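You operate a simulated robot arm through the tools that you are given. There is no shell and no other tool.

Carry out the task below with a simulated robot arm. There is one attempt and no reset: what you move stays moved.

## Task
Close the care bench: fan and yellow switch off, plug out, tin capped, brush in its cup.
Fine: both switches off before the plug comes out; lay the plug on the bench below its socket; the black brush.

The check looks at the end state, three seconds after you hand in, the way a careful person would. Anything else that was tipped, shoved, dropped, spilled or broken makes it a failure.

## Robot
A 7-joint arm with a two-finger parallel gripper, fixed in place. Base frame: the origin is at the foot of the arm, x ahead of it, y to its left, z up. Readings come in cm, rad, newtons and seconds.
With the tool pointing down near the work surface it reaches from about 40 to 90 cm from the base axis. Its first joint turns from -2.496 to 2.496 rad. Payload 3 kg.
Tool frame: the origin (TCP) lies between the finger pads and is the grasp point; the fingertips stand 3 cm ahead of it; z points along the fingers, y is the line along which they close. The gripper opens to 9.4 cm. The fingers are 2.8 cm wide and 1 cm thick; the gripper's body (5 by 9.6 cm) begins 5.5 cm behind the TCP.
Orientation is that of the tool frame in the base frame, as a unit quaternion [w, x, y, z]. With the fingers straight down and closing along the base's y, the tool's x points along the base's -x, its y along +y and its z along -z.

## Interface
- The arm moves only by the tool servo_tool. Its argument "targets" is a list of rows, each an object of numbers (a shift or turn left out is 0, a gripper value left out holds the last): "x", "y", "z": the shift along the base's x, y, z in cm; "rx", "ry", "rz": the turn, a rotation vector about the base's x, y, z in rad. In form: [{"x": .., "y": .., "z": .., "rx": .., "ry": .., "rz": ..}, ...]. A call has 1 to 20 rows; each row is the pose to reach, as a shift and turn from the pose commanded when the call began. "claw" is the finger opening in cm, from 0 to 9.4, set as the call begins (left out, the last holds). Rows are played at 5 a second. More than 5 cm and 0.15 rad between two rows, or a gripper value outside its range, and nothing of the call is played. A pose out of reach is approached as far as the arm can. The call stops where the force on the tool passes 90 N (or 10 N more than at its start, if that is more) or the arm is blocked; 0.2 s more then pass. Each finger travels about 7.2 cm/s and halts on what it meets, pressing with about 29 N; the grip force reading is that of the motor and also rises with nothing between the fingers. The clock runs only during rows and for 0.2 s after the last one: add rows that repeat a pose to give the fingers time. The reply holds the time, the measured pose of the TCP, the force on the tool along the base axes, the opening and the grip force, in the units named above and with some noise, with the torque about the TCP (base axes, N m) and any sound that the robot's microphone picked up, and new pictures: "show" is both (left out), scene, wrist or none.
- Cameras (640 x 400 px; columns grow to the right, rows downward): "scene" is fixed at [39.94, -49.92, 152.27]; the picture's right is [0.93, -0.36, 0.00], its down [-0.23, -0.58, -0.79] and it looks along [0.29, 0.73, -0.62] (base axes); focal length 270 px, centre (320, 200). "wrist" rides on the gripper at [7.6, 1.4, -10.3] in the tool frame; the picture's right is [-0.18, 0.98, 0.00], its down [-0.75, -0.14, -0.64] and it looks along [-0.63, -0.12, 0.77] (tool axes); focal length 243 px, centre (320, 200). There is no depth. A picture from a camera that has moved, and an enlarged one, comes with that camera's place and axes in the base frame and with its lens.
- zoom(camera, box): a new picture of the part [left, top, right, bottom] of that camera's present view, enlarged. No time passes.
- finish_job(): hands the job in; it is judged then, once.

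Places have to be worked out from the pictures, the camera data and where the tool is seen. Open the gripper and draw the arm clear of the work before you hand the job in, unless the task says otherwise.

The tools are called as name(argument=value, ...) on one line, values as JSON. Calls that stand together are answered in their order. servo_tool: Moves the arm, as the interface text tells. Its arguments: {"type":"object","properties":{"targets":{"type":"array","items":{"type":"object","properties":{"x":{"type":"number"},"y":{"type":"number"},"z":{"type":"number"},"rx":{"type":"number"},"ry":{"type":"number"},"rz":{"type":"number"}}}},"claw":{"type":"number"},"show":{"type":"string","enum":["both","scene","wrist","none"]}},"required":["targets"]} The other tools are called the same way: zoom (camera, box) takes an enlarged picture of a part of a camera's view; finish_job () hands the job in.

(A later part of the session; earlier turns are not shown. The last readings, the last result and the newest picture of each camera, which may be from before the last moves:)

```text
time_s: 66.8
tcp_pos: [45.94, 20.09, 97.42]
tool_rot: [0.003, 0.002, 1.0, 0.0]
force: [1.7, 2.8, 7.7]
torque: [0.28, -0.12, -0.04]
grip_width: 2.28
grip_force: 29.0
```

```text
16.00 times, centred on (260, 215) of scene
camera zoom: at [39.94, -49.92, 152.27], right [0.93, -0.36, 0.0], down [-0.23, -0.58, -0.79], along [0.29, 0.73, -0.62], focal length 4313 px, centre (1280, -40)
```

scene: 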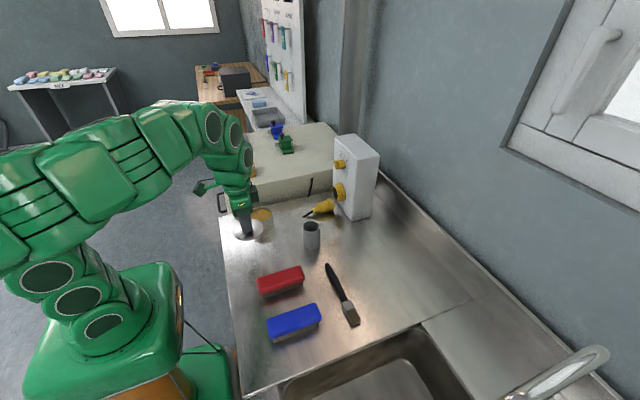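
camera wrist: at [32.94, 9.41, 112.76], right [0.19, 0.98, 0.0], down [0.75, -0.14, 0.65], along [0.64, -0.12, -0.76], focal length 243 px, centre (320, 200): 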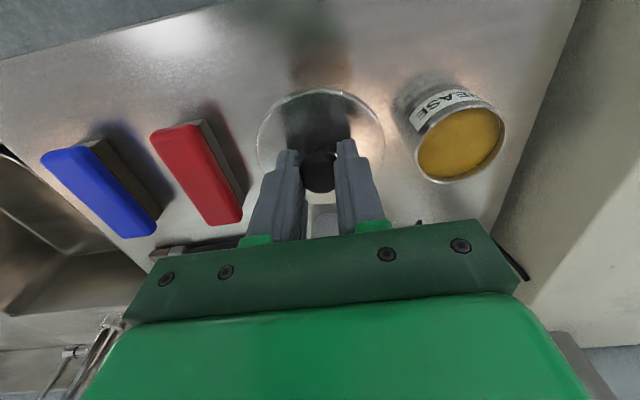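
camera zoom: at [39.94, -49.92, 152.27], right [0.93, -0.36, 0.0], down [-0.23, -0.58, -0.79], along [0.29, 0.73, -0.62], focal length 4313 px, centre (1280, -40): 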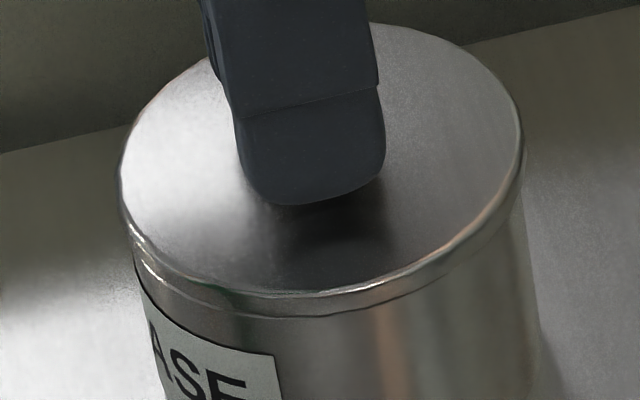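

Forces are now small. Open the fingers and let the lid rest, then look at it from above.

servo_tool(targets=[{"z": 0}, {"z": 0}, {"z": 0}], claw=5, show="none")

zoom(camera="wrist", box=[240, 70, 400, 170])

zoom(camera="scene", box=[244, 205, 276, 225])

```text
time_s: 67.6
tcp_pos: [45.69, 20.22, 97.43]
tool_rot: [0.003, 0.003, 1.0, 0.0]
force: [0.1, -0.7, -0.9]
torque: [0.0, 0.03, 0.03]
grip_width: 5.01
grip_force: 0.2
```

```text
4.00 times, centred on (320, 120) of wrist
camera zoom: at [38.04, 21.52, 107.51], right [0.19, 0.98, 0.0], down [0.75, -0.14, 0.65], along [0.64, -0.12, -0.76], focal length 970 px, centre (320, 520)
```

zoom: 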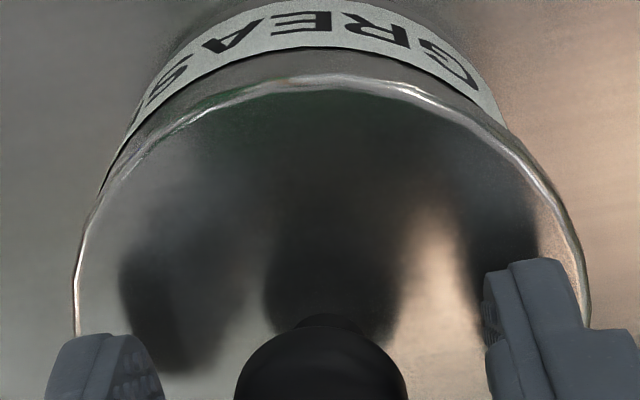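

```text
16.00 times, centred on (260, 215) of scene
camera zoom: at [39.94, -49.92, 152.27], right [0.93, -0.36, 0.0], down [-0.23, -0.58, -0.79], along [0.29, 0.73, -0.62], focal length 4313 px, centre (1280, -40)
```

zoom: 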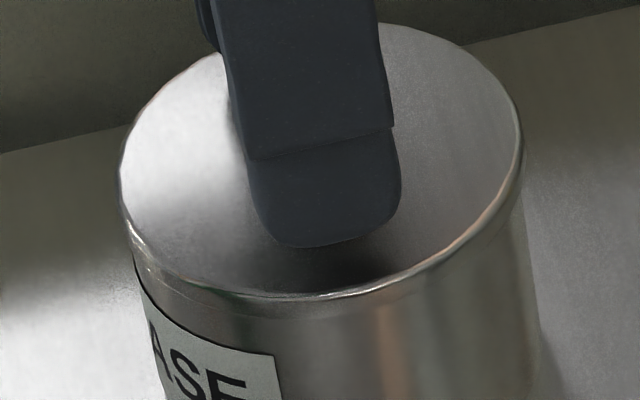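

Released. Rise to get a clear view of the lid on the tin.

servo_tool(targets=[{"z": 1.5}, {"z": 4}, {"z": 7}, {"z": 10}, {"z": 13, "x": -2}, {"z": 16, "x": -4}, {"z": 16, "x": -4}], claw=5, show="both")

zoom(camera="scene", box=[236, 195, 284, 225])

zoom(camera="wrist", box=[240, 50, 400, 150])

```text
time_s: 69.2
tcp_pos: [41.79, 20.25, 113.47]
tool_rot: [0.002, 0.001, 1.0, 0.0]
force: [0.6, 0.5, -1.1]
torque: [0.03, 0.02, 0.02]
grip_width: 4.99
grip_force: 0.0
camera wrist: at [34.05, 21.55, 123.5], right [0.19, 0.98, 0.0], down [0.75, -0.14, 0.65], along [0.64, -0.12, -0.76], focal length 243 px, centre (320, 200)
```

scene: 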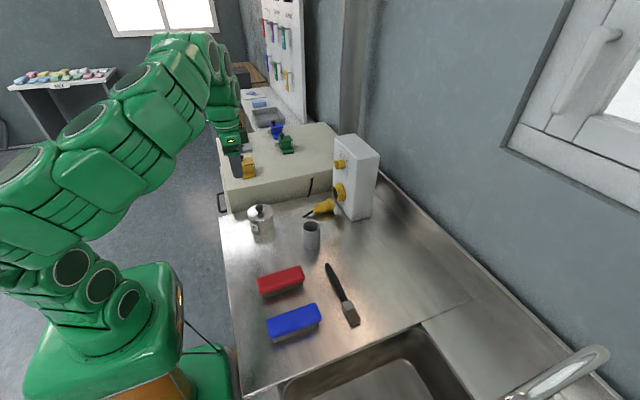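
wrist: 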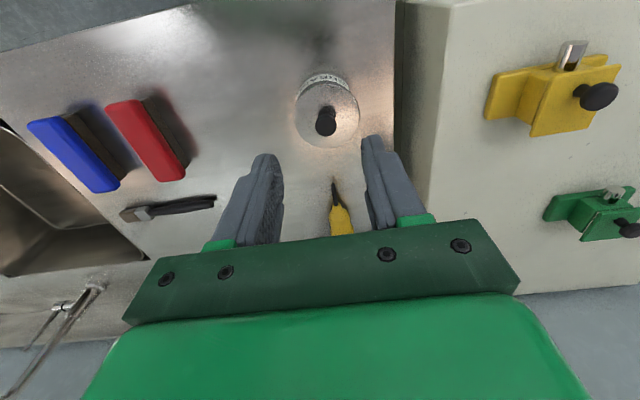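

```text
13.33 times, centred on (260, 210) of scene
camera zoom: at [39.94, -49.92, 152.27], right [0.93, -0.36, 0.0], down [-0.23, -0.58, -0.79], along [0.29, 0.73, -0.62], focal length 3594 px, centre (1120, 67)
```

zoom: 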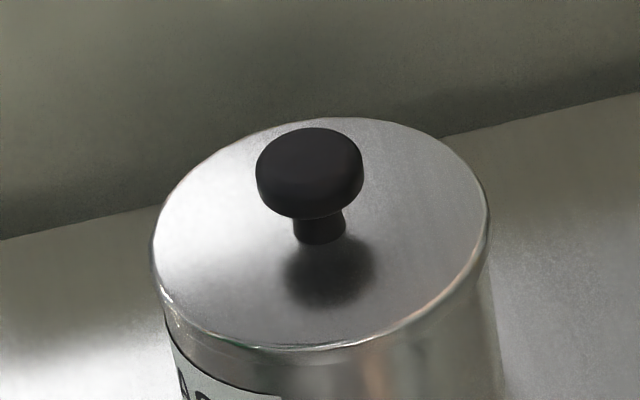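

```text
4.00 times, centred on (320, 100) of wrist
camera zoom: at [34.05, 21.55, 123.5], right [0.19, 0.98, 0.0], down [0.75, -0.14, 0.65], along [0.64, -0.12, -0.76], focal length 970 px, centre (320, 600)
```

zoom: 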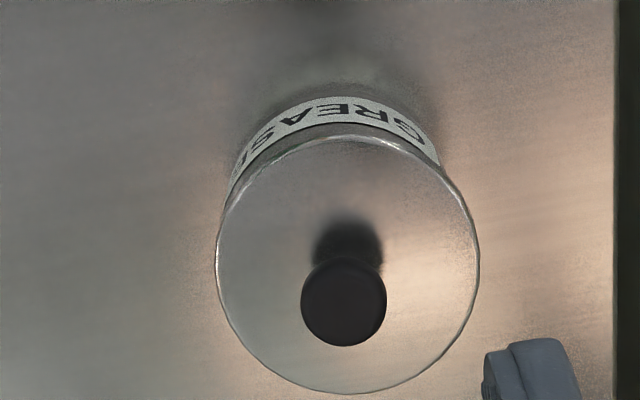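

The lid rests on the tin; I check whether it sits level by zooming further.

zoom(camera="scene", box=[242, 200, 282, 225])

zoom(camera="wrist", box=[288, 70, 368, 120])

zoom(camera="wrist", box=[288, 100, 368, 150])

```text
16.00 times, centred on (262, 212) of scene
camera zoom: at [39.94, -49.92, 152.27], right [0.93, -0.36, 0.0], down [-0.23, -0.58, -0.79], along [0.29, 0.73, -0.62], focal length 4313 px, centre (1248, 0)
```

zoom: 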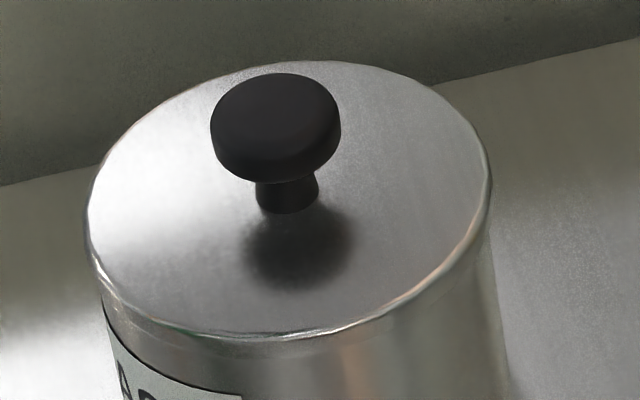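

```text
8.00 times, centred on (328, 95) of wrist
camera zoom: at [34.05, 21.55, 123.5], right [0.19, 0.98, 0.0], down [0.75, -0.14, 0.65], along [0.64, -0.12, -0.76], focal length 1941 px, centre (256, 1040)
```

zoom: 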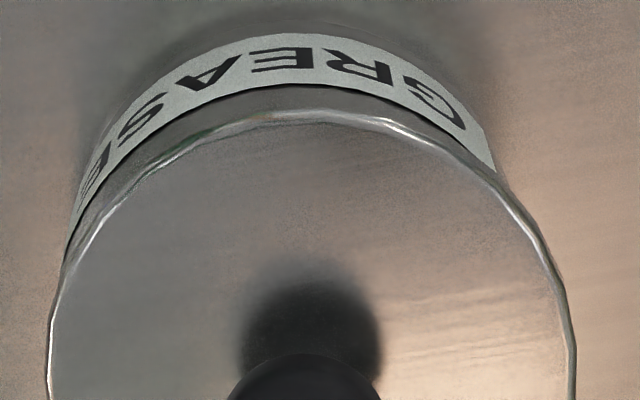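

```text
8.00 times, centred on (328, 125) of wrist
camera zoom: at [34.05, 21.55, 123.5], right [0.19, 0.98, 0.0], down [0.75, -0.14, 0.65], along [0.64, -0.12, -0.76], focal length 1941 px, centre (256, 800)
```

zoom: 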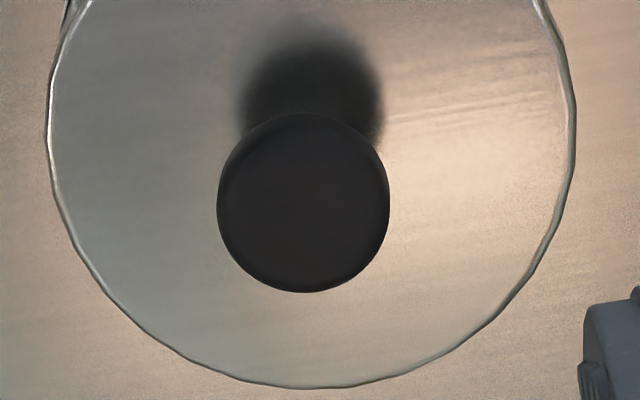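

The lid's ellipse shows a tilt of ~3° — the +y side is up, so its lower lip is sitting on the rim on the +y side; the lid must move slightly −y. I go back down, regrip the knob, lift a little.

servo_tool(targets=[{"x": 2, "z": -3}, {"x": 4, "z": -6}, {"x": 4, "z": -10}, {"x": 4, "z": -13.5}, {"x": 4, "z": -16}, {"x": 4, "z": -16}], claw=5, show="none")

servo_tool(targets=[{"z": 0}, {"z": 0}, {"z": 0}, {"z": 0}], claw=1, show="none")

servo_tool(targets=[{"z": 0.4}, {"z": 0.8}, {"z": 0.8}], show="none")

zoom(camera="scene", box=[242, 200, 282, 225])

zoom(camera="wrist", box=[240, 70, 400, 170])

```text
time_s: 70.6
tcp_pos: [45.64, 20.08, 97.38]
tool_rot: [0.004, 0.001, 1.0, -0.001]
force: [0.2, -0.9, 0.1]
torque: [0.0, 0.01, 0.0]
grip_width: 5.0
grip_force: 0.0
```

```text
time_s: 71.6
tcp_pos: [45.73, 20.21, 97.35]
tool_rot: [0.004, 0.002, 1.0, 0.001]
force: [0.7, 2.5, 12.4]
torque: [0.39, 0.01, 0.05]
grip_width: 2.22
grip_force: 28.6
```

```text
time_s: 72.4
tcp_pos: [45.76, 20.16, 98.22]
tool_rot: [0.002, 0.0, 1.0, 0.0]
force: [0.7, 0.2, -1.0]
torque: [-0.02, 0.02, 0.0]
grip_width: 2.21
grip_force: 28.8
```

```text
16.00 times, centred on (262, 212) of scene
camera zoom: at [39.94, -49.92, 152.27], right [0.93, -0.36, 0.0], down [-0.23, -0.58, -0.79], along [0.29, 0.73, -0.62], focal length 4313 px, centre (1248, 0)
```

zoom: 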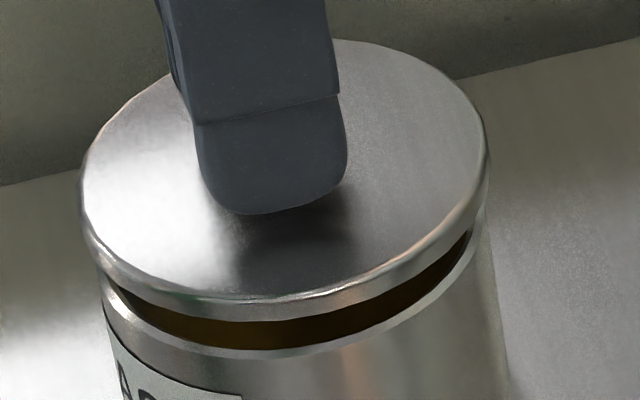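

```text
4.00 times, centred on (320, 120) of wrist
camera zoom: at [38.0, 21.55, 108.29], right [0.19, 0.98, 0.0], down [0.75, -0.14, 0.65], along [0.64, -0.12, -0.76], focal length 970 px, centre (320, 520)
```

zoom: 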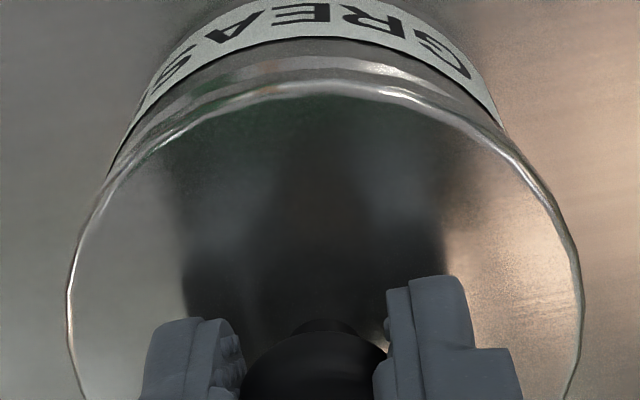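

With the lid lifted, the wrist view shows the tin's rim displaced toward −y (left) relative to the lid. Shift (−0.1, −0.22) and lower, checking the contact torque.

servo_tool(targets=[{"x": -0.1, "y": -0.22}, {"x": -0.1, "y": -0.22, "z": -0.3}, {"x": -0.1, "y": -0.22, "z": -0.6}, {"x": -0.1, "y": -0.22, "z": -0.8}, {"x": -0.1, "y": -0.22, "z": -0.8}], show="none")

zoom(camera="wrist", box=[240, 70, 400, 170])

zoom(camera="scene", box=[242, 200, 282, 225])

```text
time_s: 73.6
tcp_pos: [45.78, 19.93, 97.47]
tool_rot: [0.004, 0.002, 1.0, 0.001]
force: [0.3, 4.9, 23.1]
torque: [-0.38, -0.03, 0.01]
grip_width: 2.21
grip_force: 29.9
```

```text
4.00 times, centred on (320, 120) of wrist
camera zoom: at [37.91, 21.33, 107.52], right [0.19, 0.98, 0.0], down [0.75, -0.14, 0.65], along [0.64, -0.12, -0.76], focal length 970 px, centre (320, 520)
```

zoom: 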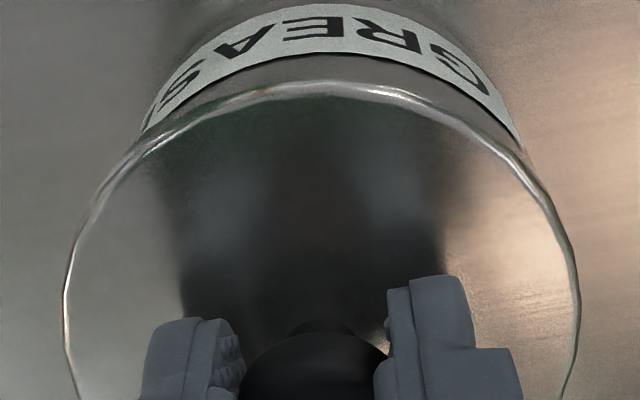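

```text
16.00 times, centred on (262, 212) of scene
camera zoom: at [39.94, -49.92, 152.27], right [0.93, -0.36, 0.0], down [-0.23, -0.58, -0.79], along [0.29, 0.73, -0.62], focal length 4313 px, centre (1248, 0)
```

zoom: 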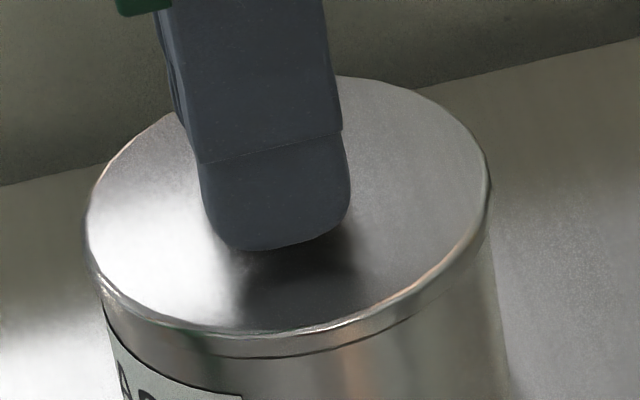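

Now the contact load is on the −y side, so the shift was a bit too much. Lift slightly, shift +0.08 in y, and lower again.

servo_tool(targets=[{"z": 0.3}, {"y": 0.08, "z": 0.3}, {"y": 0.08, "z": 0.1}, {"y": 0.08, "z": 0}, {"y": 0.08, "z": 0}], show="none")

```text
time_s: 74.8
tcp_pos: [45.62, 19.98, 97.45]
tool_rot: [0.003, 0.001, 1.0, 0.0]
force: [1.6, 3.1, 20.5]
torque: [-0.4, -0.05, -0.01]
grip_width: 2.22
grip_force: 29.0
```

Contact still on the −y side; centre lies between this and the earlier try. Try +0.04 in y with a slightly deeper press.

servo_tool(targets=[{"z": 0.25}, {"y": 0.04, "z": 0.25}, {"y": 0.04, "z": 0.05}, {"y": 0.04, "z": -0.05}, {"y": 0.04, "z": -0.05}], show="none")

```text
time_s: 76.0
tcp_pos: [45.66, 20.14, 97.37]
tool_rot: [0.003, 0.002, 1.0, 0.001]
force: [0.1, 5.9, 24.2]
torque: [-0.37, -0.06, 0.05]
grip_width: 2.25
grip_force: 29.3
```

servo_tool(targets=[{"z": 0.2}, {"y": 0.06, "z": 0.2}, {"y": 0.06, "z": 0.05}, {"y": 0.06, "z": -0.05}, {"y": 0.06, "z": -0.05}], show="none")

zoom(camera="scene", box=[242, 200, 282, 225])

zoom(camera="wrist", box=[240, 70, 400, 170])

```text
time_s: 77.2
tcp_pos: [45.64, 20.09, 97.4]
tool_rot: [0.003, 0.002, 1.0, -0.001]
force: [0.4, 0.1, -0.3]
torque: [0.0, 0.03, -0.02]
grip_width: 2.25
grip_force: 28.8
```

```text
16.00 times, centred on (262, 212) of scene
camera zoom: at [39.94, -49.92, 152.27], right [0.93, -0.36, 0.0], down [-0.23, -0.58, -0.79], along [0.29, 0.73, -0.62], focal length 4313 px, centre (1248, 0)
```

zoom: 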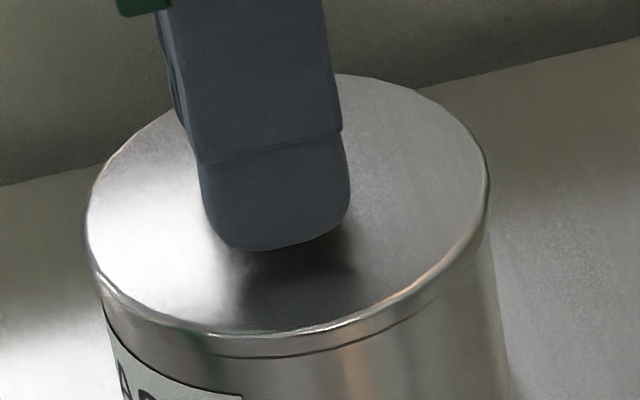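

```text
4.00 times, centred on (320, 120) of wrist
camera zoom: at [37.93, 21.49, 107.39], right [0.19, 0.98, 0.0], down [0.75, -0.14, 0.65], along [0.64, -0.12, -0.76], focal length 970 px, centre (320, 520)
```

zoom: 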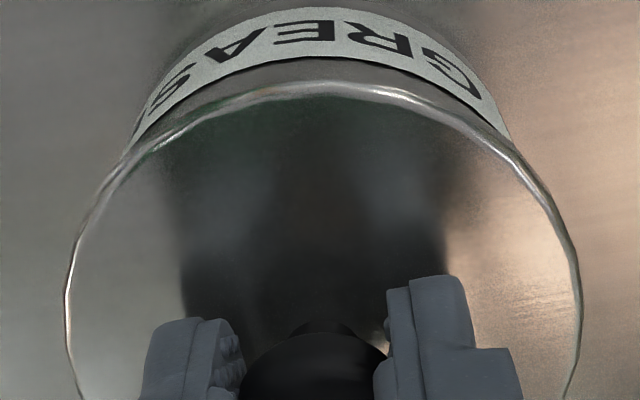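

No contact force at this depth now — the lip is inside the rim. Lower further in small steps until it seats.

servo_tool(targets=[{"z": -0.08}, {"z": -0.16}, {"z": -0.16}], show="none")

```text
time_s: 78.0
tcp_pos: [45.72, 20.0, 97.18]
tool_rot: [0.003, 0.002, 1.0, -0.001]
force: [0.5, -0.1, 0.3]
torque: [0.0, -0.01, 0.01]
grip_width: 2.21
grip_force: 28.6
```

servo_tool(targets=[{"z": -0.08}, {"z": -0.15}, {"z": -0.15}], show="none")

zoom(camera="scene", box=[242, 200, 282, 225])

```text
time_s: 78.8
tcp_pos: [45.68, 20.09, 96.98]
tool_rot: [0.004, 0.001, 1.0, 0.0]
force: [2.6, -1.9, 29.1]
torque: [0.03, -0.21, 0.0]
grip_width: 2.22
grip_force: 29.3
heard: snap
```

```text
16.00 times, centred on (262, 212) of scene
camera zoom: at [39.94, -49.92, 152.27], right [0.93, -0.36, 0.0], down [-0.23, -0.58, -0.79], along [0.29, 0.73, -0.62], focal length 4313 px, centre (1248, 0)
```

zoom: 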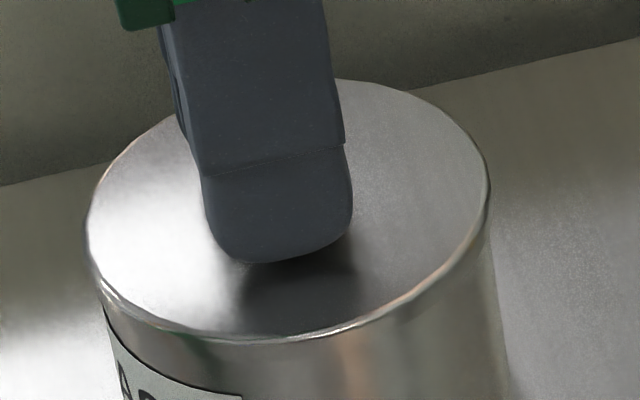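

A snap — the lid is seated flat on the tin. Open and rise.

servo_tool(targets=[{"z": 0}, {"z": 0}, {"z": 0}, {"z": 1.5}, {"z": 4}, {"z": 7}, {"z": 10}, {"z": 13}, {"z": 13}], claw=5, show="both")

zoom(camera="scene", box=[242, 200, 282, 225])

zoom(camera="scene", box=[290, 210, 370, 335])

```text
time_s: 80.8
tcp_pos: [45.71, 20.1, 109.91]
tool_rot: [0.003, 0.002, 1.0, 0.0]
force: [0.3, -0.3, 0.3]
torque: [0.01, 0.0, 0.04]
grip_width: 4.99
grip_force: 0.0
camera wrist: at [37.96, 21.53, 120.02], right [0.19, 0.98, 0.0], down [0.75, -0.14, 0.65], along [0.63, -0.12, -0.76], focal length 243 px, centre (320, 200)
```

scene: 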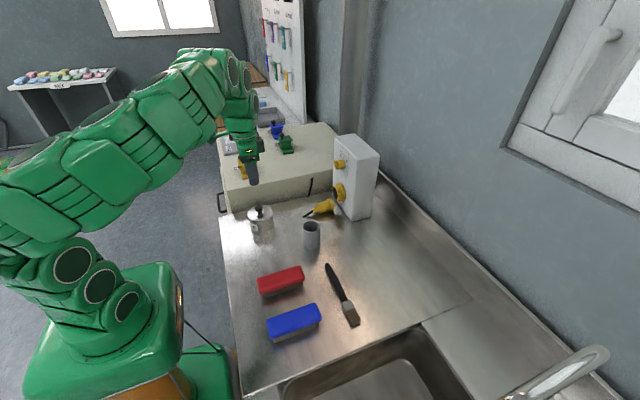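
wrist: 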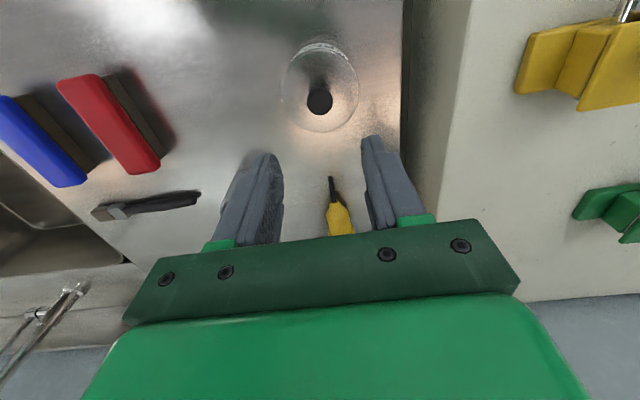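

```text
16.00 times, centred on (262, 212) of scene
camera zoom: at [39.94, -49.92, 152.27], right [0.93, -0.36, 0.0], down [-0.23, -0.58, -0.79], along [0.29, 0.73, -0.62], focal length 4313 px, centre (1248, 0)
```

zoom: 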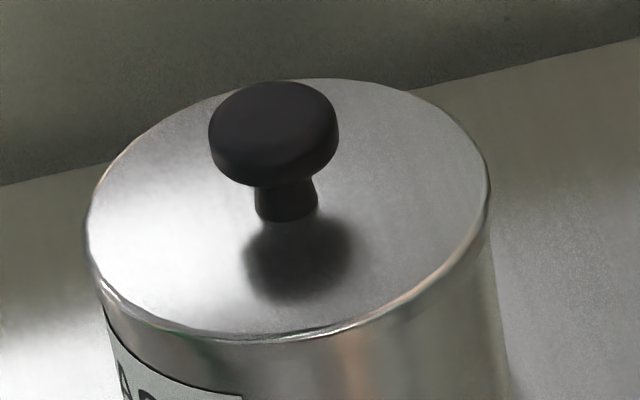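

```text
3.20 times, centred on (330, 272) of scene
camera zoom: at [39.94, -49.92, 152.27], right [0.93, -0.36, 0.0], down [-0.23, -0.58, -0.79], along [0.29, 0.73, -0.62], focal length 863 px, centre (288, -32)
```

zoom: 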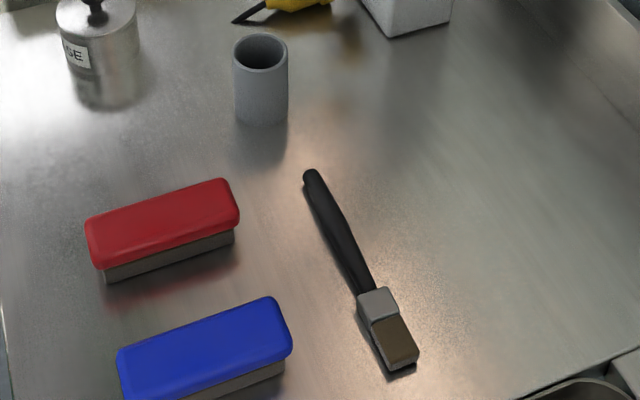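

The lid is seated level on the tin. Last item: the black-handled brush, lying along y near x≈60 (handle end toward the cup). Measure the brush and cup more precisely with zooms.

zoom(camera="wrist", box=[70, 160, 230, 260])

zoom(camera="scene", box=[310, 255, 374, 295])

zoom(camera="scene", box=[318, 295, 382, 335])

zoom(camera="scene", box=[288, 215, 336, 255])

```text
4.00 times, centred on (150, 210) of wrist
camera zoom: at [37.96, 21.53, 120.02], right [0.19, 0.98, 0.0], down [0.75, -0.14, 0.65], along [0.63, -0.12, -0.76], focal length 970 px, centre (1000, 160)
```

zoom: 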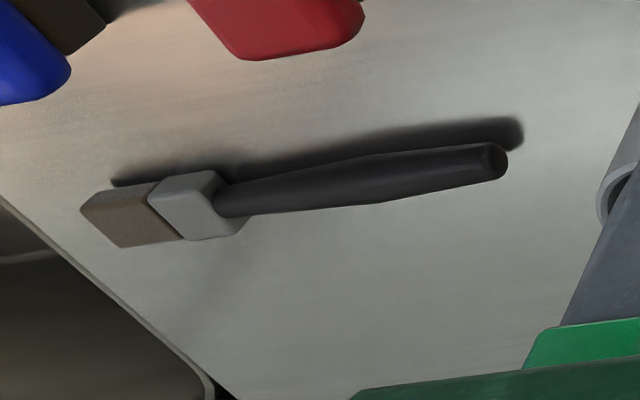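

```text
10.00 times, centred on (342, 275) of scene
camera zoom: at [39.94, -49.92, 152.27], right [0.93, -0.36, 0.0], down [-0.23, -0.58, -0.79], along [0.29, 0.73, -0.62], focal length 2696 px, centre (100, -550)
```

zoom: 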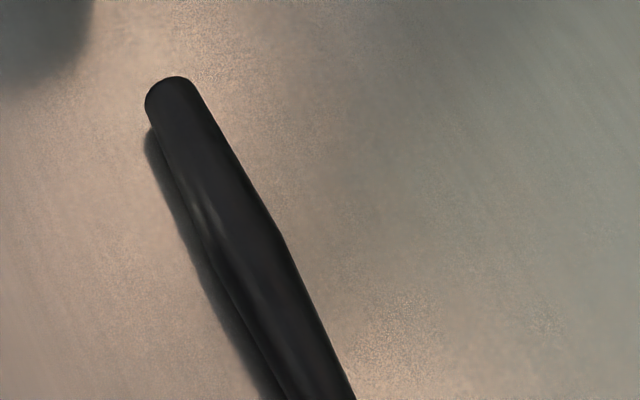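

```text
10.00 times, centred on (350, 315) of scene
camera zoom: at [39.94, -49.92, 152.27], right [0.93, -0.36, 0.0], down [-0.23, -0.58, -0.79], along [0.29, 0.73, -0.62], focal length 2696 px, centre (20, -950)
```

zoom: 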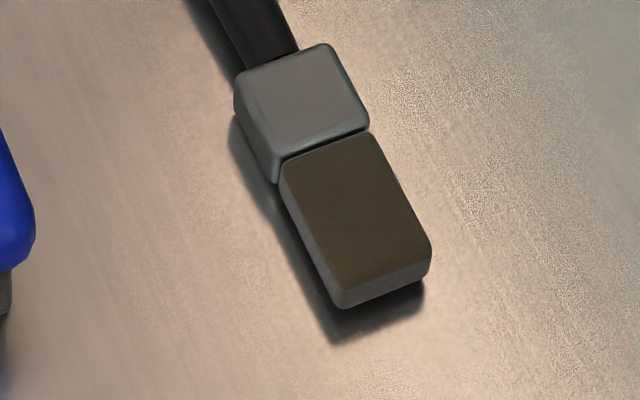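

```text
10.00 times, centred on (312, 235) of scene
camera zoom: at [39.94, -49.92, 152.27], right [0.93, -0.36, 0.0], down [-0.23, -0.58, -0.79], along [0.29, 0.73, -0.62], focal length 2696 px, centre (400, -150)
```

zoom: 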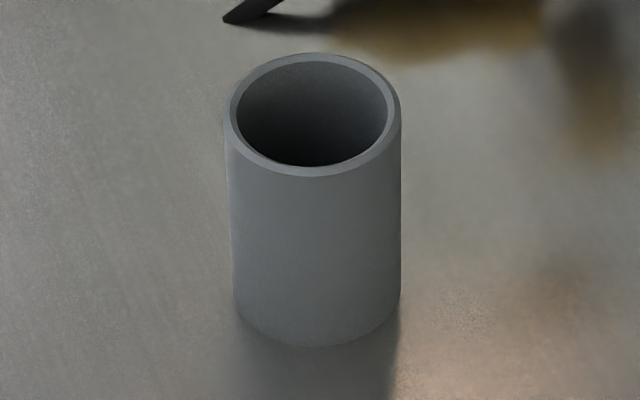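

Brush: axis along y at x≈59.8, handle end y≈−3.8, ferrule y≈−17 to −19.6, bristle tip y≈−22.6, on the bench near z 89. Cup top centre ≈(58.7, 6.1, 95.5). Plan: grip the handle just before the ferrule, lift, turn it upright handle-down, and lower into the cup. Move above it with the gripper yawed +90° (closing along x).

servo_tool(targets=[{"x": 1.2, "y": -3, "z": 0, "rz": 0.131}, {"x": 2.4, "y": -6, "z": 0, "rz": 0.262}, {"x": 3.6, "y": -9, "z": 0, "rz": 0.393}, {"x": 4.8, "y": -12, "z": 0, "rz": 0.524}, {"x": 6, "y": -15, "z": 0, "rz": 0.654}, {"x": 7.2, "y": -18, "z": 0, "rz": 0.785}, {"x": 8.4, "y": -21, "z": 0, "rz": 0.916}, {"x": 9.6, "y": -24, "z": 0, "rz": 1.047}, {"x": 10.8, "y": -27, "z": 0, "rz": 1.178}, {"x": 12, "y": -30, "z": -1, "rz": 1.309}, {"x": 13.2, "y": -33, "z": -3, "rz": 1.44}, {"x": 14.1, "y": -35.5, "z": -6, "rz": 1.571}, {"x": 14.1, "y": -35.5, "z": -8, "rz": 1.571}, {"x": 14.1, "y": -35.5, "z": -8, "rz": 1.571}], claw=5, show="both")

zoom(camera="wrist", box=[200, 40, 440, 190])

```text
time_s: 83.3
tcp_pos: [46.34, 7.32, 91.67]
tool_rot: [0.072, -0.547, 0.83, -0.083]
force: [-66.7, -24.3, 172.3]
torque: [-0.34, 8.17, 1.15]
grip_width: 5.73
grip_force: 6.3
out of reach, approached as far as the arm can: row 5, 6, 7, 8, 9, 10, 11, 12
stopped in row 12: the force on the tool passed its limit at 500 N (the readings are from after the stop); the commanded pose is now the measured one
camera wrist: at [39.94, 1.4, 101.11], right [-0.81, 0.55, -0.21], down [0.29, 0.68, 0.68], along [0.51, 0.49, -0.71], focal length 243 px, centre (320, 200)
```

scene: 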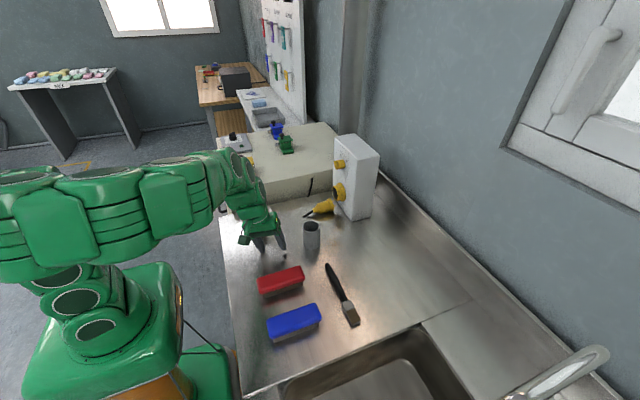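
wrist: 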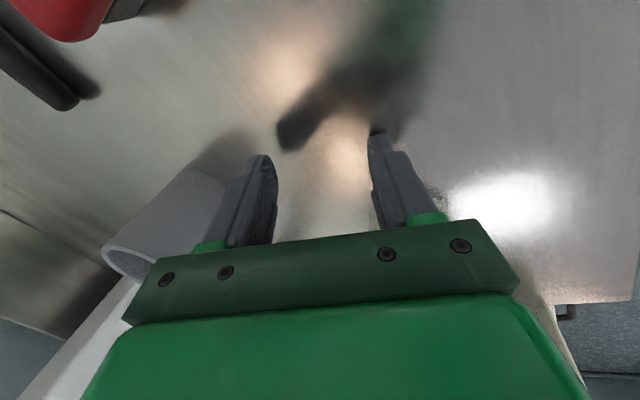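

```text
2.67 times, centred on (320, 115) of wrist
camera zoom: at [39.94, 1.4, 101.11], right [-0.81, 0.55, -0.21], down [0.29, 0.68, 0.68], along [0.51, 0.49, -0.71], focal length 647 px, centre (320, 427)
```

zoom: 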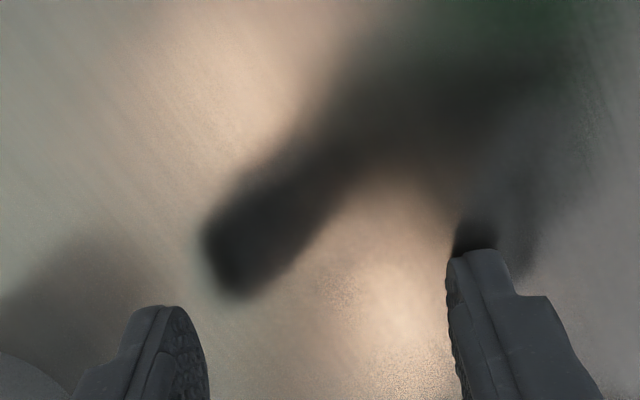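

The yaw to +90° ran into a joint limit, and the arm dipped and pressed on the bare bench. Raise straight up immediately, then check that nothing was disturbed.

servo_tool(targets=[{"z": 1}, {"z": 3}, {"z": 6}, {"z": 9}, {"z": 12}, {"z": 12}], show="both")

zoom(camera="scene", box=[220, 180, 380, 280])

```text
time_s: 84.7
tcp_pos: [43.43, 11.2, 99.93]
tool_rot: [0.072, -0.545, 0.831, -0.085]
force: [-0.7, -0.6, 0.8]
torque: [0.02, 0.0, 0.02]
grip_width: 5.0
grip_force: 0.1
out of reach, approached as far as the arm can: row 2, 3, 4, 5, 6
camera wrist: at [36.89, 5.4, 109.36], right [-0.81, 0.55, -0.21], down [0.29, 0.68, 0.68], along [0.52, 0.49, -0.71], focal length 243 px, centre (320, 200)
```

scene: 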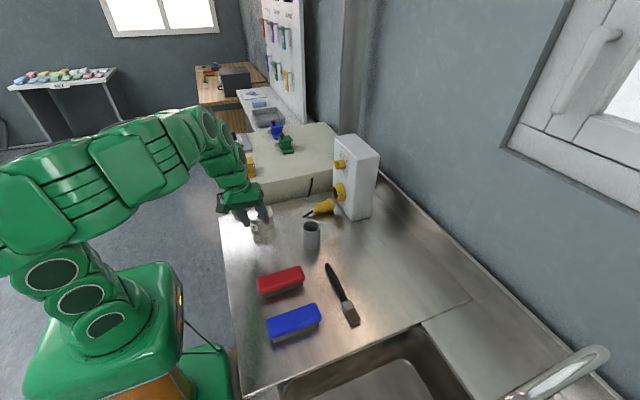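
wrist: 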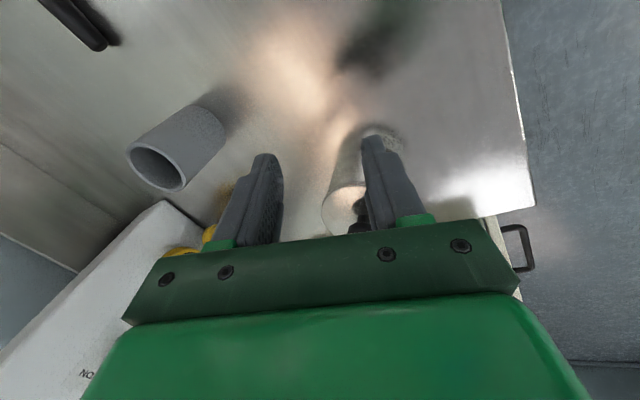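

```text
4.00 times, centred on (300, 230) of scene
camera zoom: at [39.94, -49.92, 152.27], right [0.93, -0.36, 0.0], down [-0.23, -0.58, -0.79], along [0.29, 0.73, -0.62], focal length 1078 px, centre (400, 80)
```

zoom: 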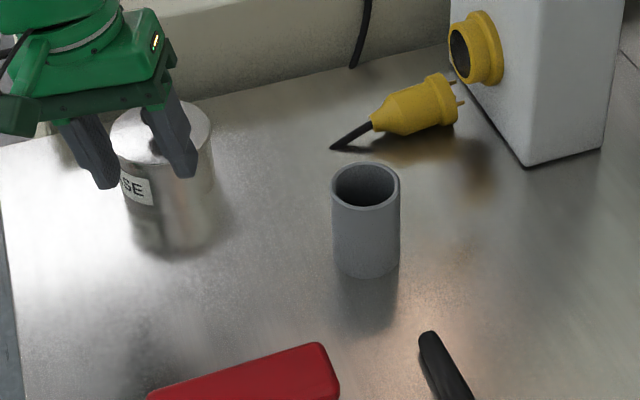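

Everything looks undisturbed (tin, cup, plug). Positive yaw is limited, so I unwind back to yaw 0 while rising gently.

servo_tool(targets=[{"rx": 0.018, "ry": 0.015, "rz": -0.116, "z": 0.3}, {"rx": 0.036, "ry": 0.031, "rz": -0.231, "z": 0.6}, {"rx": 0.054, "ry": 0.046, "rz": -0.347, "z": 1}, {"rx": 0.072, "ry": 0.061, "rz": -0.462, "z": 1.5}, {"rx": 0.09, "ry": 0.077, "rz": -0.578, "z": 2.5}, {"rx": 0.108, "ry": 0.092, "rz": -0.694, "z": 3.5}, {"rx": 0.126, "ry": 0.107, "rz": -0.809, "z": 4.5}, {"rx": 0.144, "ry": 0.122, "rz": -0.925, "z": 5.5}, {"rx": 0.162, "ry": 0.138, "rz": -1.04, "z": 6.5}, {"rx": 0.18, "ry": 0.153, "rz": -1.156, "z": 7.5}, {"rx": 0.18, "ry": 0.153, "rz": -1.156, "z": 7.5}], claw=5, show="both")

zoom(camera="scene", box=[220, 180, 380, 280])

```text
time_s: 87.1
tcp_pos: [43.33, 11.32, 107.61]
tool_rot: [-0.001, -0.002, 1.0, 0.002]
force: [-0.5, 0.3, -0.8]
torque: [-0.04, 0.01, 0.02]
grip_width: 4.99
grip_force: 0.1
camera wrist: at [35.69, 12.64, 117.83], right [0.18, 0.98, 0.01], down [0.75, -0.14, 0.64], along [0.63, -0.11, -0.77], focal length 243 px, centre (320, 200)
```

scene: 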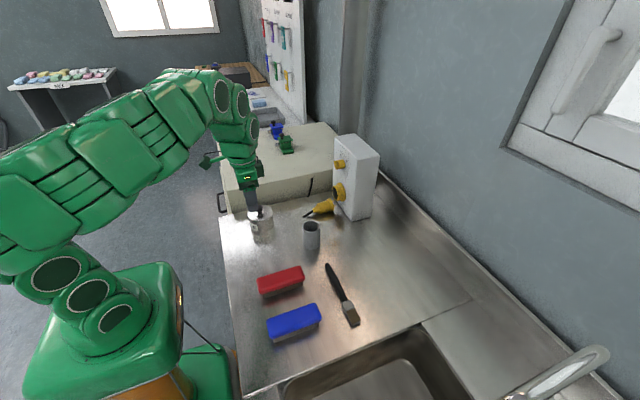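
wrist: 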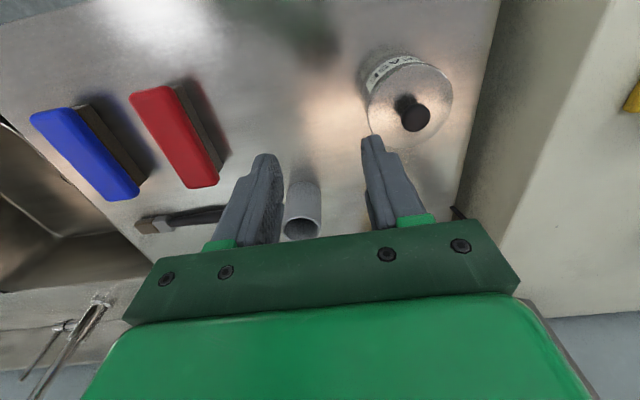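

```text
4.00 times, centred on (300, 230) of scene
camera zoom: at [39.94, -49.92, 152.27], right [0.93, -0.36, 0.0], down [-0.23, -0.58, -0.79], along [0.29, 0.73, -0.62], focal length 1078 px, centre (400, 80)
```

zoom: 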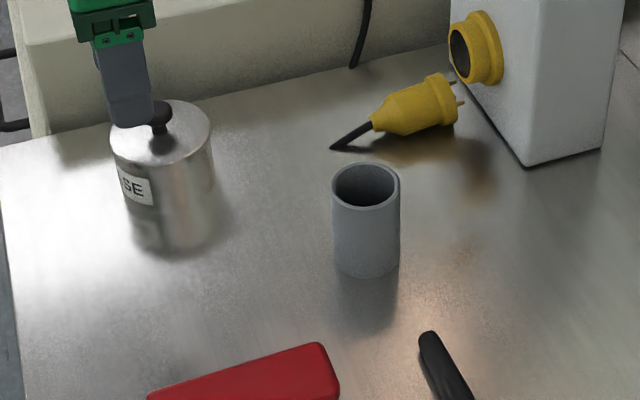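

Recovered cleanly. Now go to the brush with yaw −90° instead (within the known range), in two stages.

servo_tool(targets=[{"x": 1.5, "y": -3, "z": 0.5}, {"x": 3, "y": -6, "z": 1}, {"x": 4.5, "y": -9, "z": 1, "rz": -0.1}, {"x": 6, "y": -12, "z": 1, "rz": -0.22}, {"x": 7.5, "y": -15, "z": 1, "rz": -0.34}, {"x": 9, "y": -18, "z": 1, "rz": -0.46}, {"x": 10.5, "y": -21, "z": 1, "rz": -0.58}, {"x": 12, "y": -24, "z": 1, "rz": -0.7}, {"x": 12, "y": -24, "z": 1, "rz": -0.7}], claw=5, show="scene")

```text
time_s: 89.1
tcp_pos: [55.43, -12.84, 108.62]
tool_rot: [0.001, 0.342, 0.94, 0.002]
force: [-0.4, -0.2, -0.2]
torque: [0.01, -0.01, 0.01]
grip_width: 5.02
grip_force: 0.1
```

scene: 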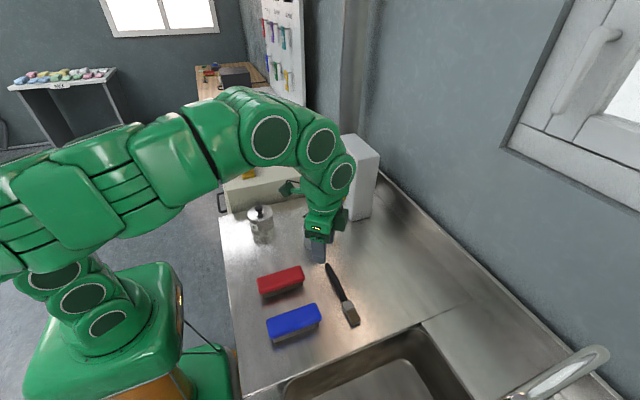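

servo_tool(targets=[{"x": 0.7, "y": -0.4, "z": 0, "rz": -0.125}, {"x": 1.4, "y": -0.8, "z": 0, "rz": -0.25}, {"x": 2.1, "y": -1.2, "z": -1, "rz": -0.375}, {"x": 2.8, "y": -1.6, "z": -2.5, "rz": -0.5}, {"x": 3.5, "y": -2, "z": -4, "rz": -0.625}, {"x": 4, "y": -2.4, "z": -5.5, "rz": -0.75}, {"x": 4.4, "y": -2.6, "z": -7, "rz": -0.871}, {"x": 4.4, "y": -2.6, "z": -7, "rz": -0.871}], claw=5, show="both")

zoom(camera="wrist", box=[200, 40, 440, 190])

```text
time_s: 90.9
tcp_pos: [59.9, -15.31, 101.64]
tool_rot: [0.002, 0.706, 0.708, 0.003]
force: [0.1, 0.7, 0.7]
torque: [0.0, 0.0, 0.0]
grip_width: 4.97
grip_force: 0.1
camera wrist: at [61.11, -7.65, 111.78], right [0.98, -0.18, 0.01], down [-0.14, -0.75, 0.64], along [-0.11, -0.63, -0.77], focal length 243 px, centre (320, 200)
```

scene: 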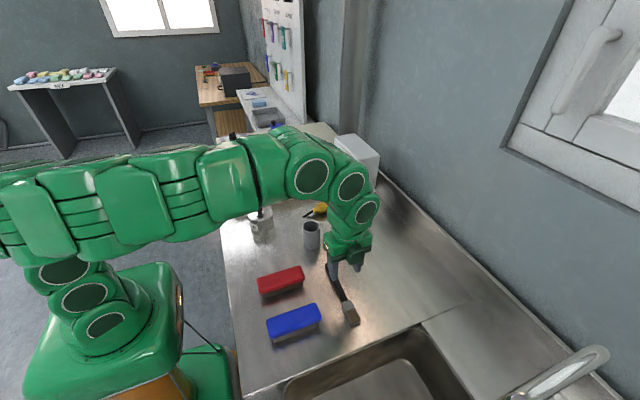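
wrist: 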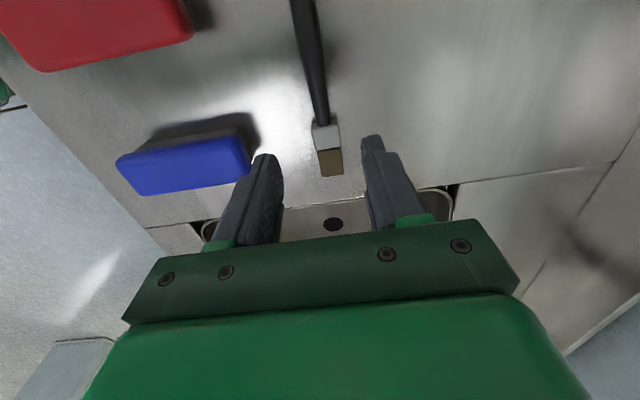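

```text
2.67 times, centred on (320, 115) of wrist
camera zoom: at [61.11, -7.65, 111.78], right [0.98, -0.18, 0.01], down [-0.14, -0.75, 0.64], along [-0.11, -0.63, -0.77], focal length 647 px, centre (320, 427)
```

zoom: 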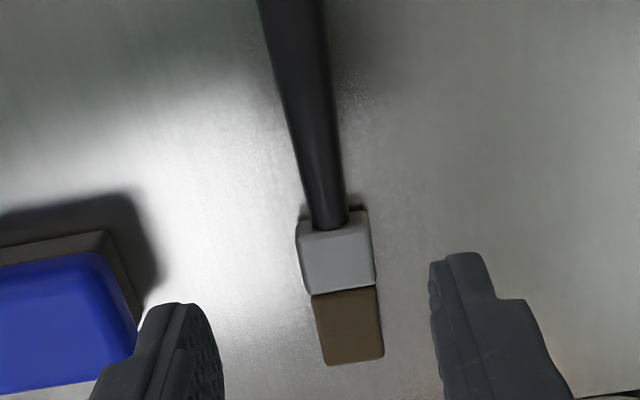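

Aligned with the brush (0.1 cm off in x). Descend in stages toward the handle just ahead of the ferrule.

servo_tool(targets=[{"x": 0.1, "z": -2.5}, {"x": 0.1, "z": -5}, {"x": 0.1, "z": -7.2}, {"x": 0.1, "z": -8.8}, {"x": 0.1, "z": -8.8}], claw=4.5, show="none")

servo_tool(targets=[{"z": -0.4}, {"z": -0.7}, {"z": -0.7}], show="none")

zoom(camera="wrist", box=[200, 60, 440, 210])

zoom(camera="scene", box=[310, 265, 374, 305])

```text
time_s: 92.1
tcp_pos: [59.87, -15.18, 92.9]
tool_rot: [0.003, 0.706, 0.708, 0.002]
force: [0.5, 0.1, -0.1]
torque: [-0.02, 0.04, 0.0]
grip_width: 4.48
grip_force: 0.1
```

```text
time_s: 92.9
tcp_pos: [59.86, -15.25, 92.06]
tool_rot: [0.002, 0.705, 0.709, 0.003]
force: [0.0, 0.3, -0.1]
torque: [0.0, 0.01, 0.0]
grip_width: 4.53
grip_force: 0.1
```

```text
2.67 times, centred on (320, 135) of wrist
camera zoom: at [61.15, -7.68, 102.26], right [0.98, -0.18, 0.01], down [-0.14, -0.75, 0.64], along [-0.11, -0.63, -0.77], focal length 647 px, centre (320, 373)
```

zoom: 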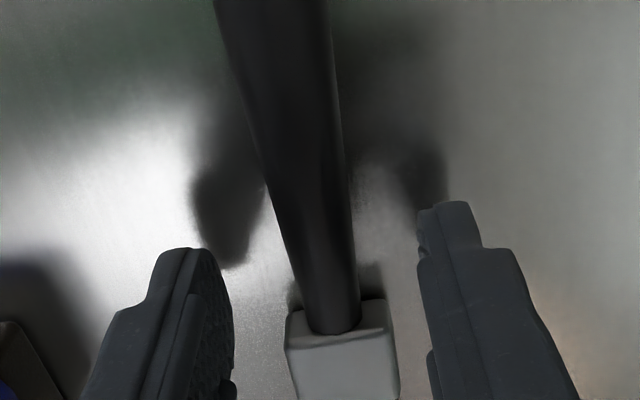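

```text
10.00 times, centred on (342, 285) of scene
camera zoom: at [39.94, -49.92, 152.27], right [0.93, -0.36, 0.0], down [-0.23, -0.58, -0.79], along [0.29, 0.73, -0.62], focal length 2696 px, centre (100, -650)
```

zoom: 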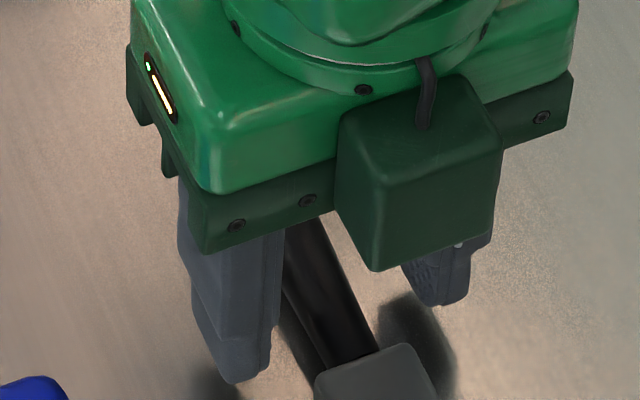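

Fingertips still a little above the bench. Lower 0.35 cm more and check force.

servo_tool(targets=[{"z": -0.2}, {"z": -0.35}, {"z": -0.35}], show="none")

```text
time_s: 93.7
tcp_pos: [59.92, -15.38, 91.74]
tool_rot: [0.002, 0.706, 0.709, 0.002]
force: [-0.9, 0.0, -0.6]
torque: [0.0, -0.01, 0.01]
grip_width: 4.5
grip_force: 0.0
```

servo_tool(targets=[{"z": 0}, {"z": 0}, {"z": 0}, {"z": 0}], claw=0.3, show="none")

zoom(camera="wrist", box=[200, 60, 440, 210])

zoom(camera="scene", box=[310, 265, 374, 305])

```text
time_s: 94.7
tcp_pos: [59.86, -15.27, 91.82]
tool_rot: [0.003, 0.706, 0.708, 0.002]
force: [1.9, 1.5, 23.9]
torque: [-0.26, -0.35, 0.28]
grip_width: 1.69
grip_force: 29.3
```

```text
2.67 times, centred on (320, 135) of wrist
camera zoom: at [61.15, -7.68, 102.01], right [0.98, -0.18, 0.01], down [-0.14, -0.75, 0.64], along [-0.11, -0.63, -0.77], focal length 647 px, centre (320, 373)
```

zoom: 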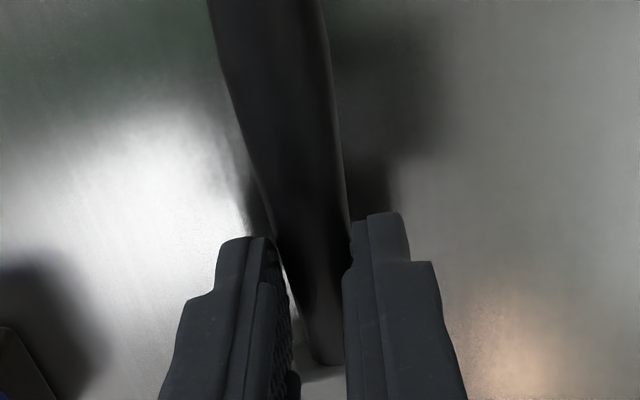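

```text
10.00 times, centred on (342, 285) of scene
camera zoom: at [39.94, -49.92, 152.27], right [0.93, -0.36, 0.0], down [-0.23, -0.58, -0.79], along [0.29, 0.73, -0.62], focal length 2696 px, centre (100, -650)
```

zoom: 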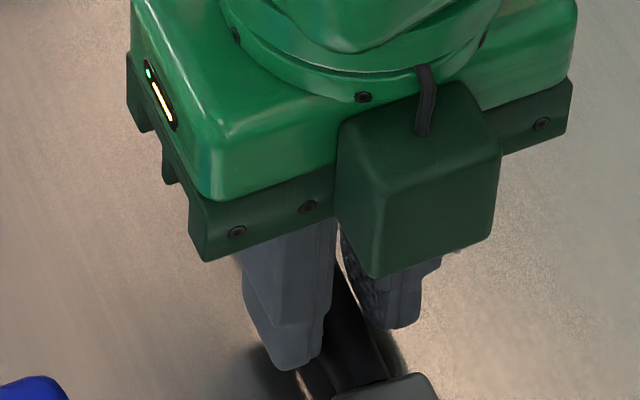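

Gripped (1.7 cm). Lift the brush straight up.

servo_tool(targets=[{"z": 0.5}, {"z": 1.5}, {"z": 3.5}, {"z": 6}, {"z": 9}, {"z": 12}, {"z": 15}, {"z": 18}, {"z": 18}], show="both")

zoom(camera="scene", box=[290, 190, 410, 265])

```text
time_s: 96.7
tcp_pos: [59.93, -15.32, 109.84]
tool_rot: [0.003, 0.705, 0.709, 0.003]
force: [0.0, 0.2, -0.3]
torque: [0.0, 0.04, -0.01]
grip_width: 1.67
grip_force: 28.9
camera wrist: at [61.21, -7.71, 119.99], right [0.98, -0.18, 0.01], down [-0.14, -0.75, 0.64], along [-0.11, -0.63, -0.77], focal length 243 px, centre (320, 200)
```

scene: 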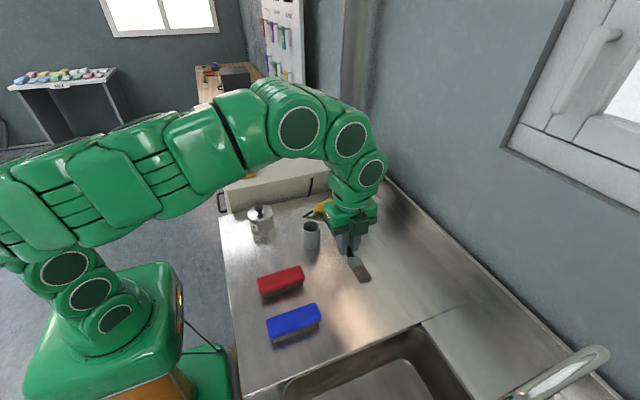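
wrist: 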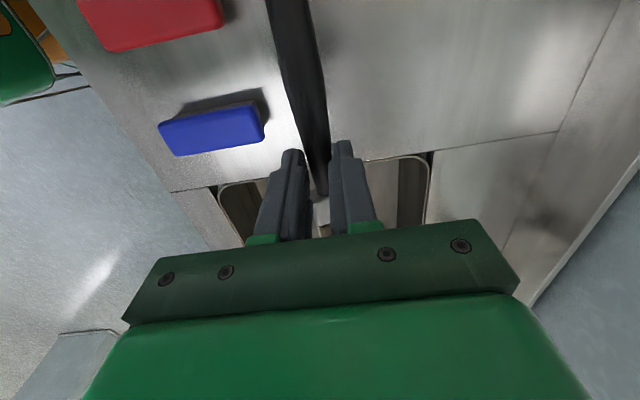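

```text
5.33 times, centred on (350, 228) of scene
camera zoom: at [39.94, -49.92, 152.27], right [0.93, -0.36, 0.0], down [-0.23, -0.58, -0.79], along [0.29, 0.73, -0.62], focal length 1438 px, centre (160, 53)
```

zoom: 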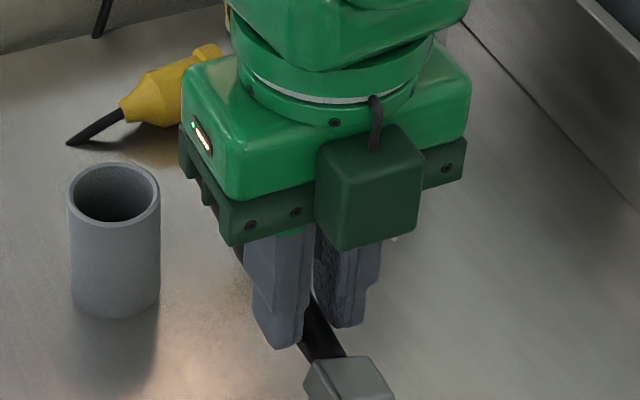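

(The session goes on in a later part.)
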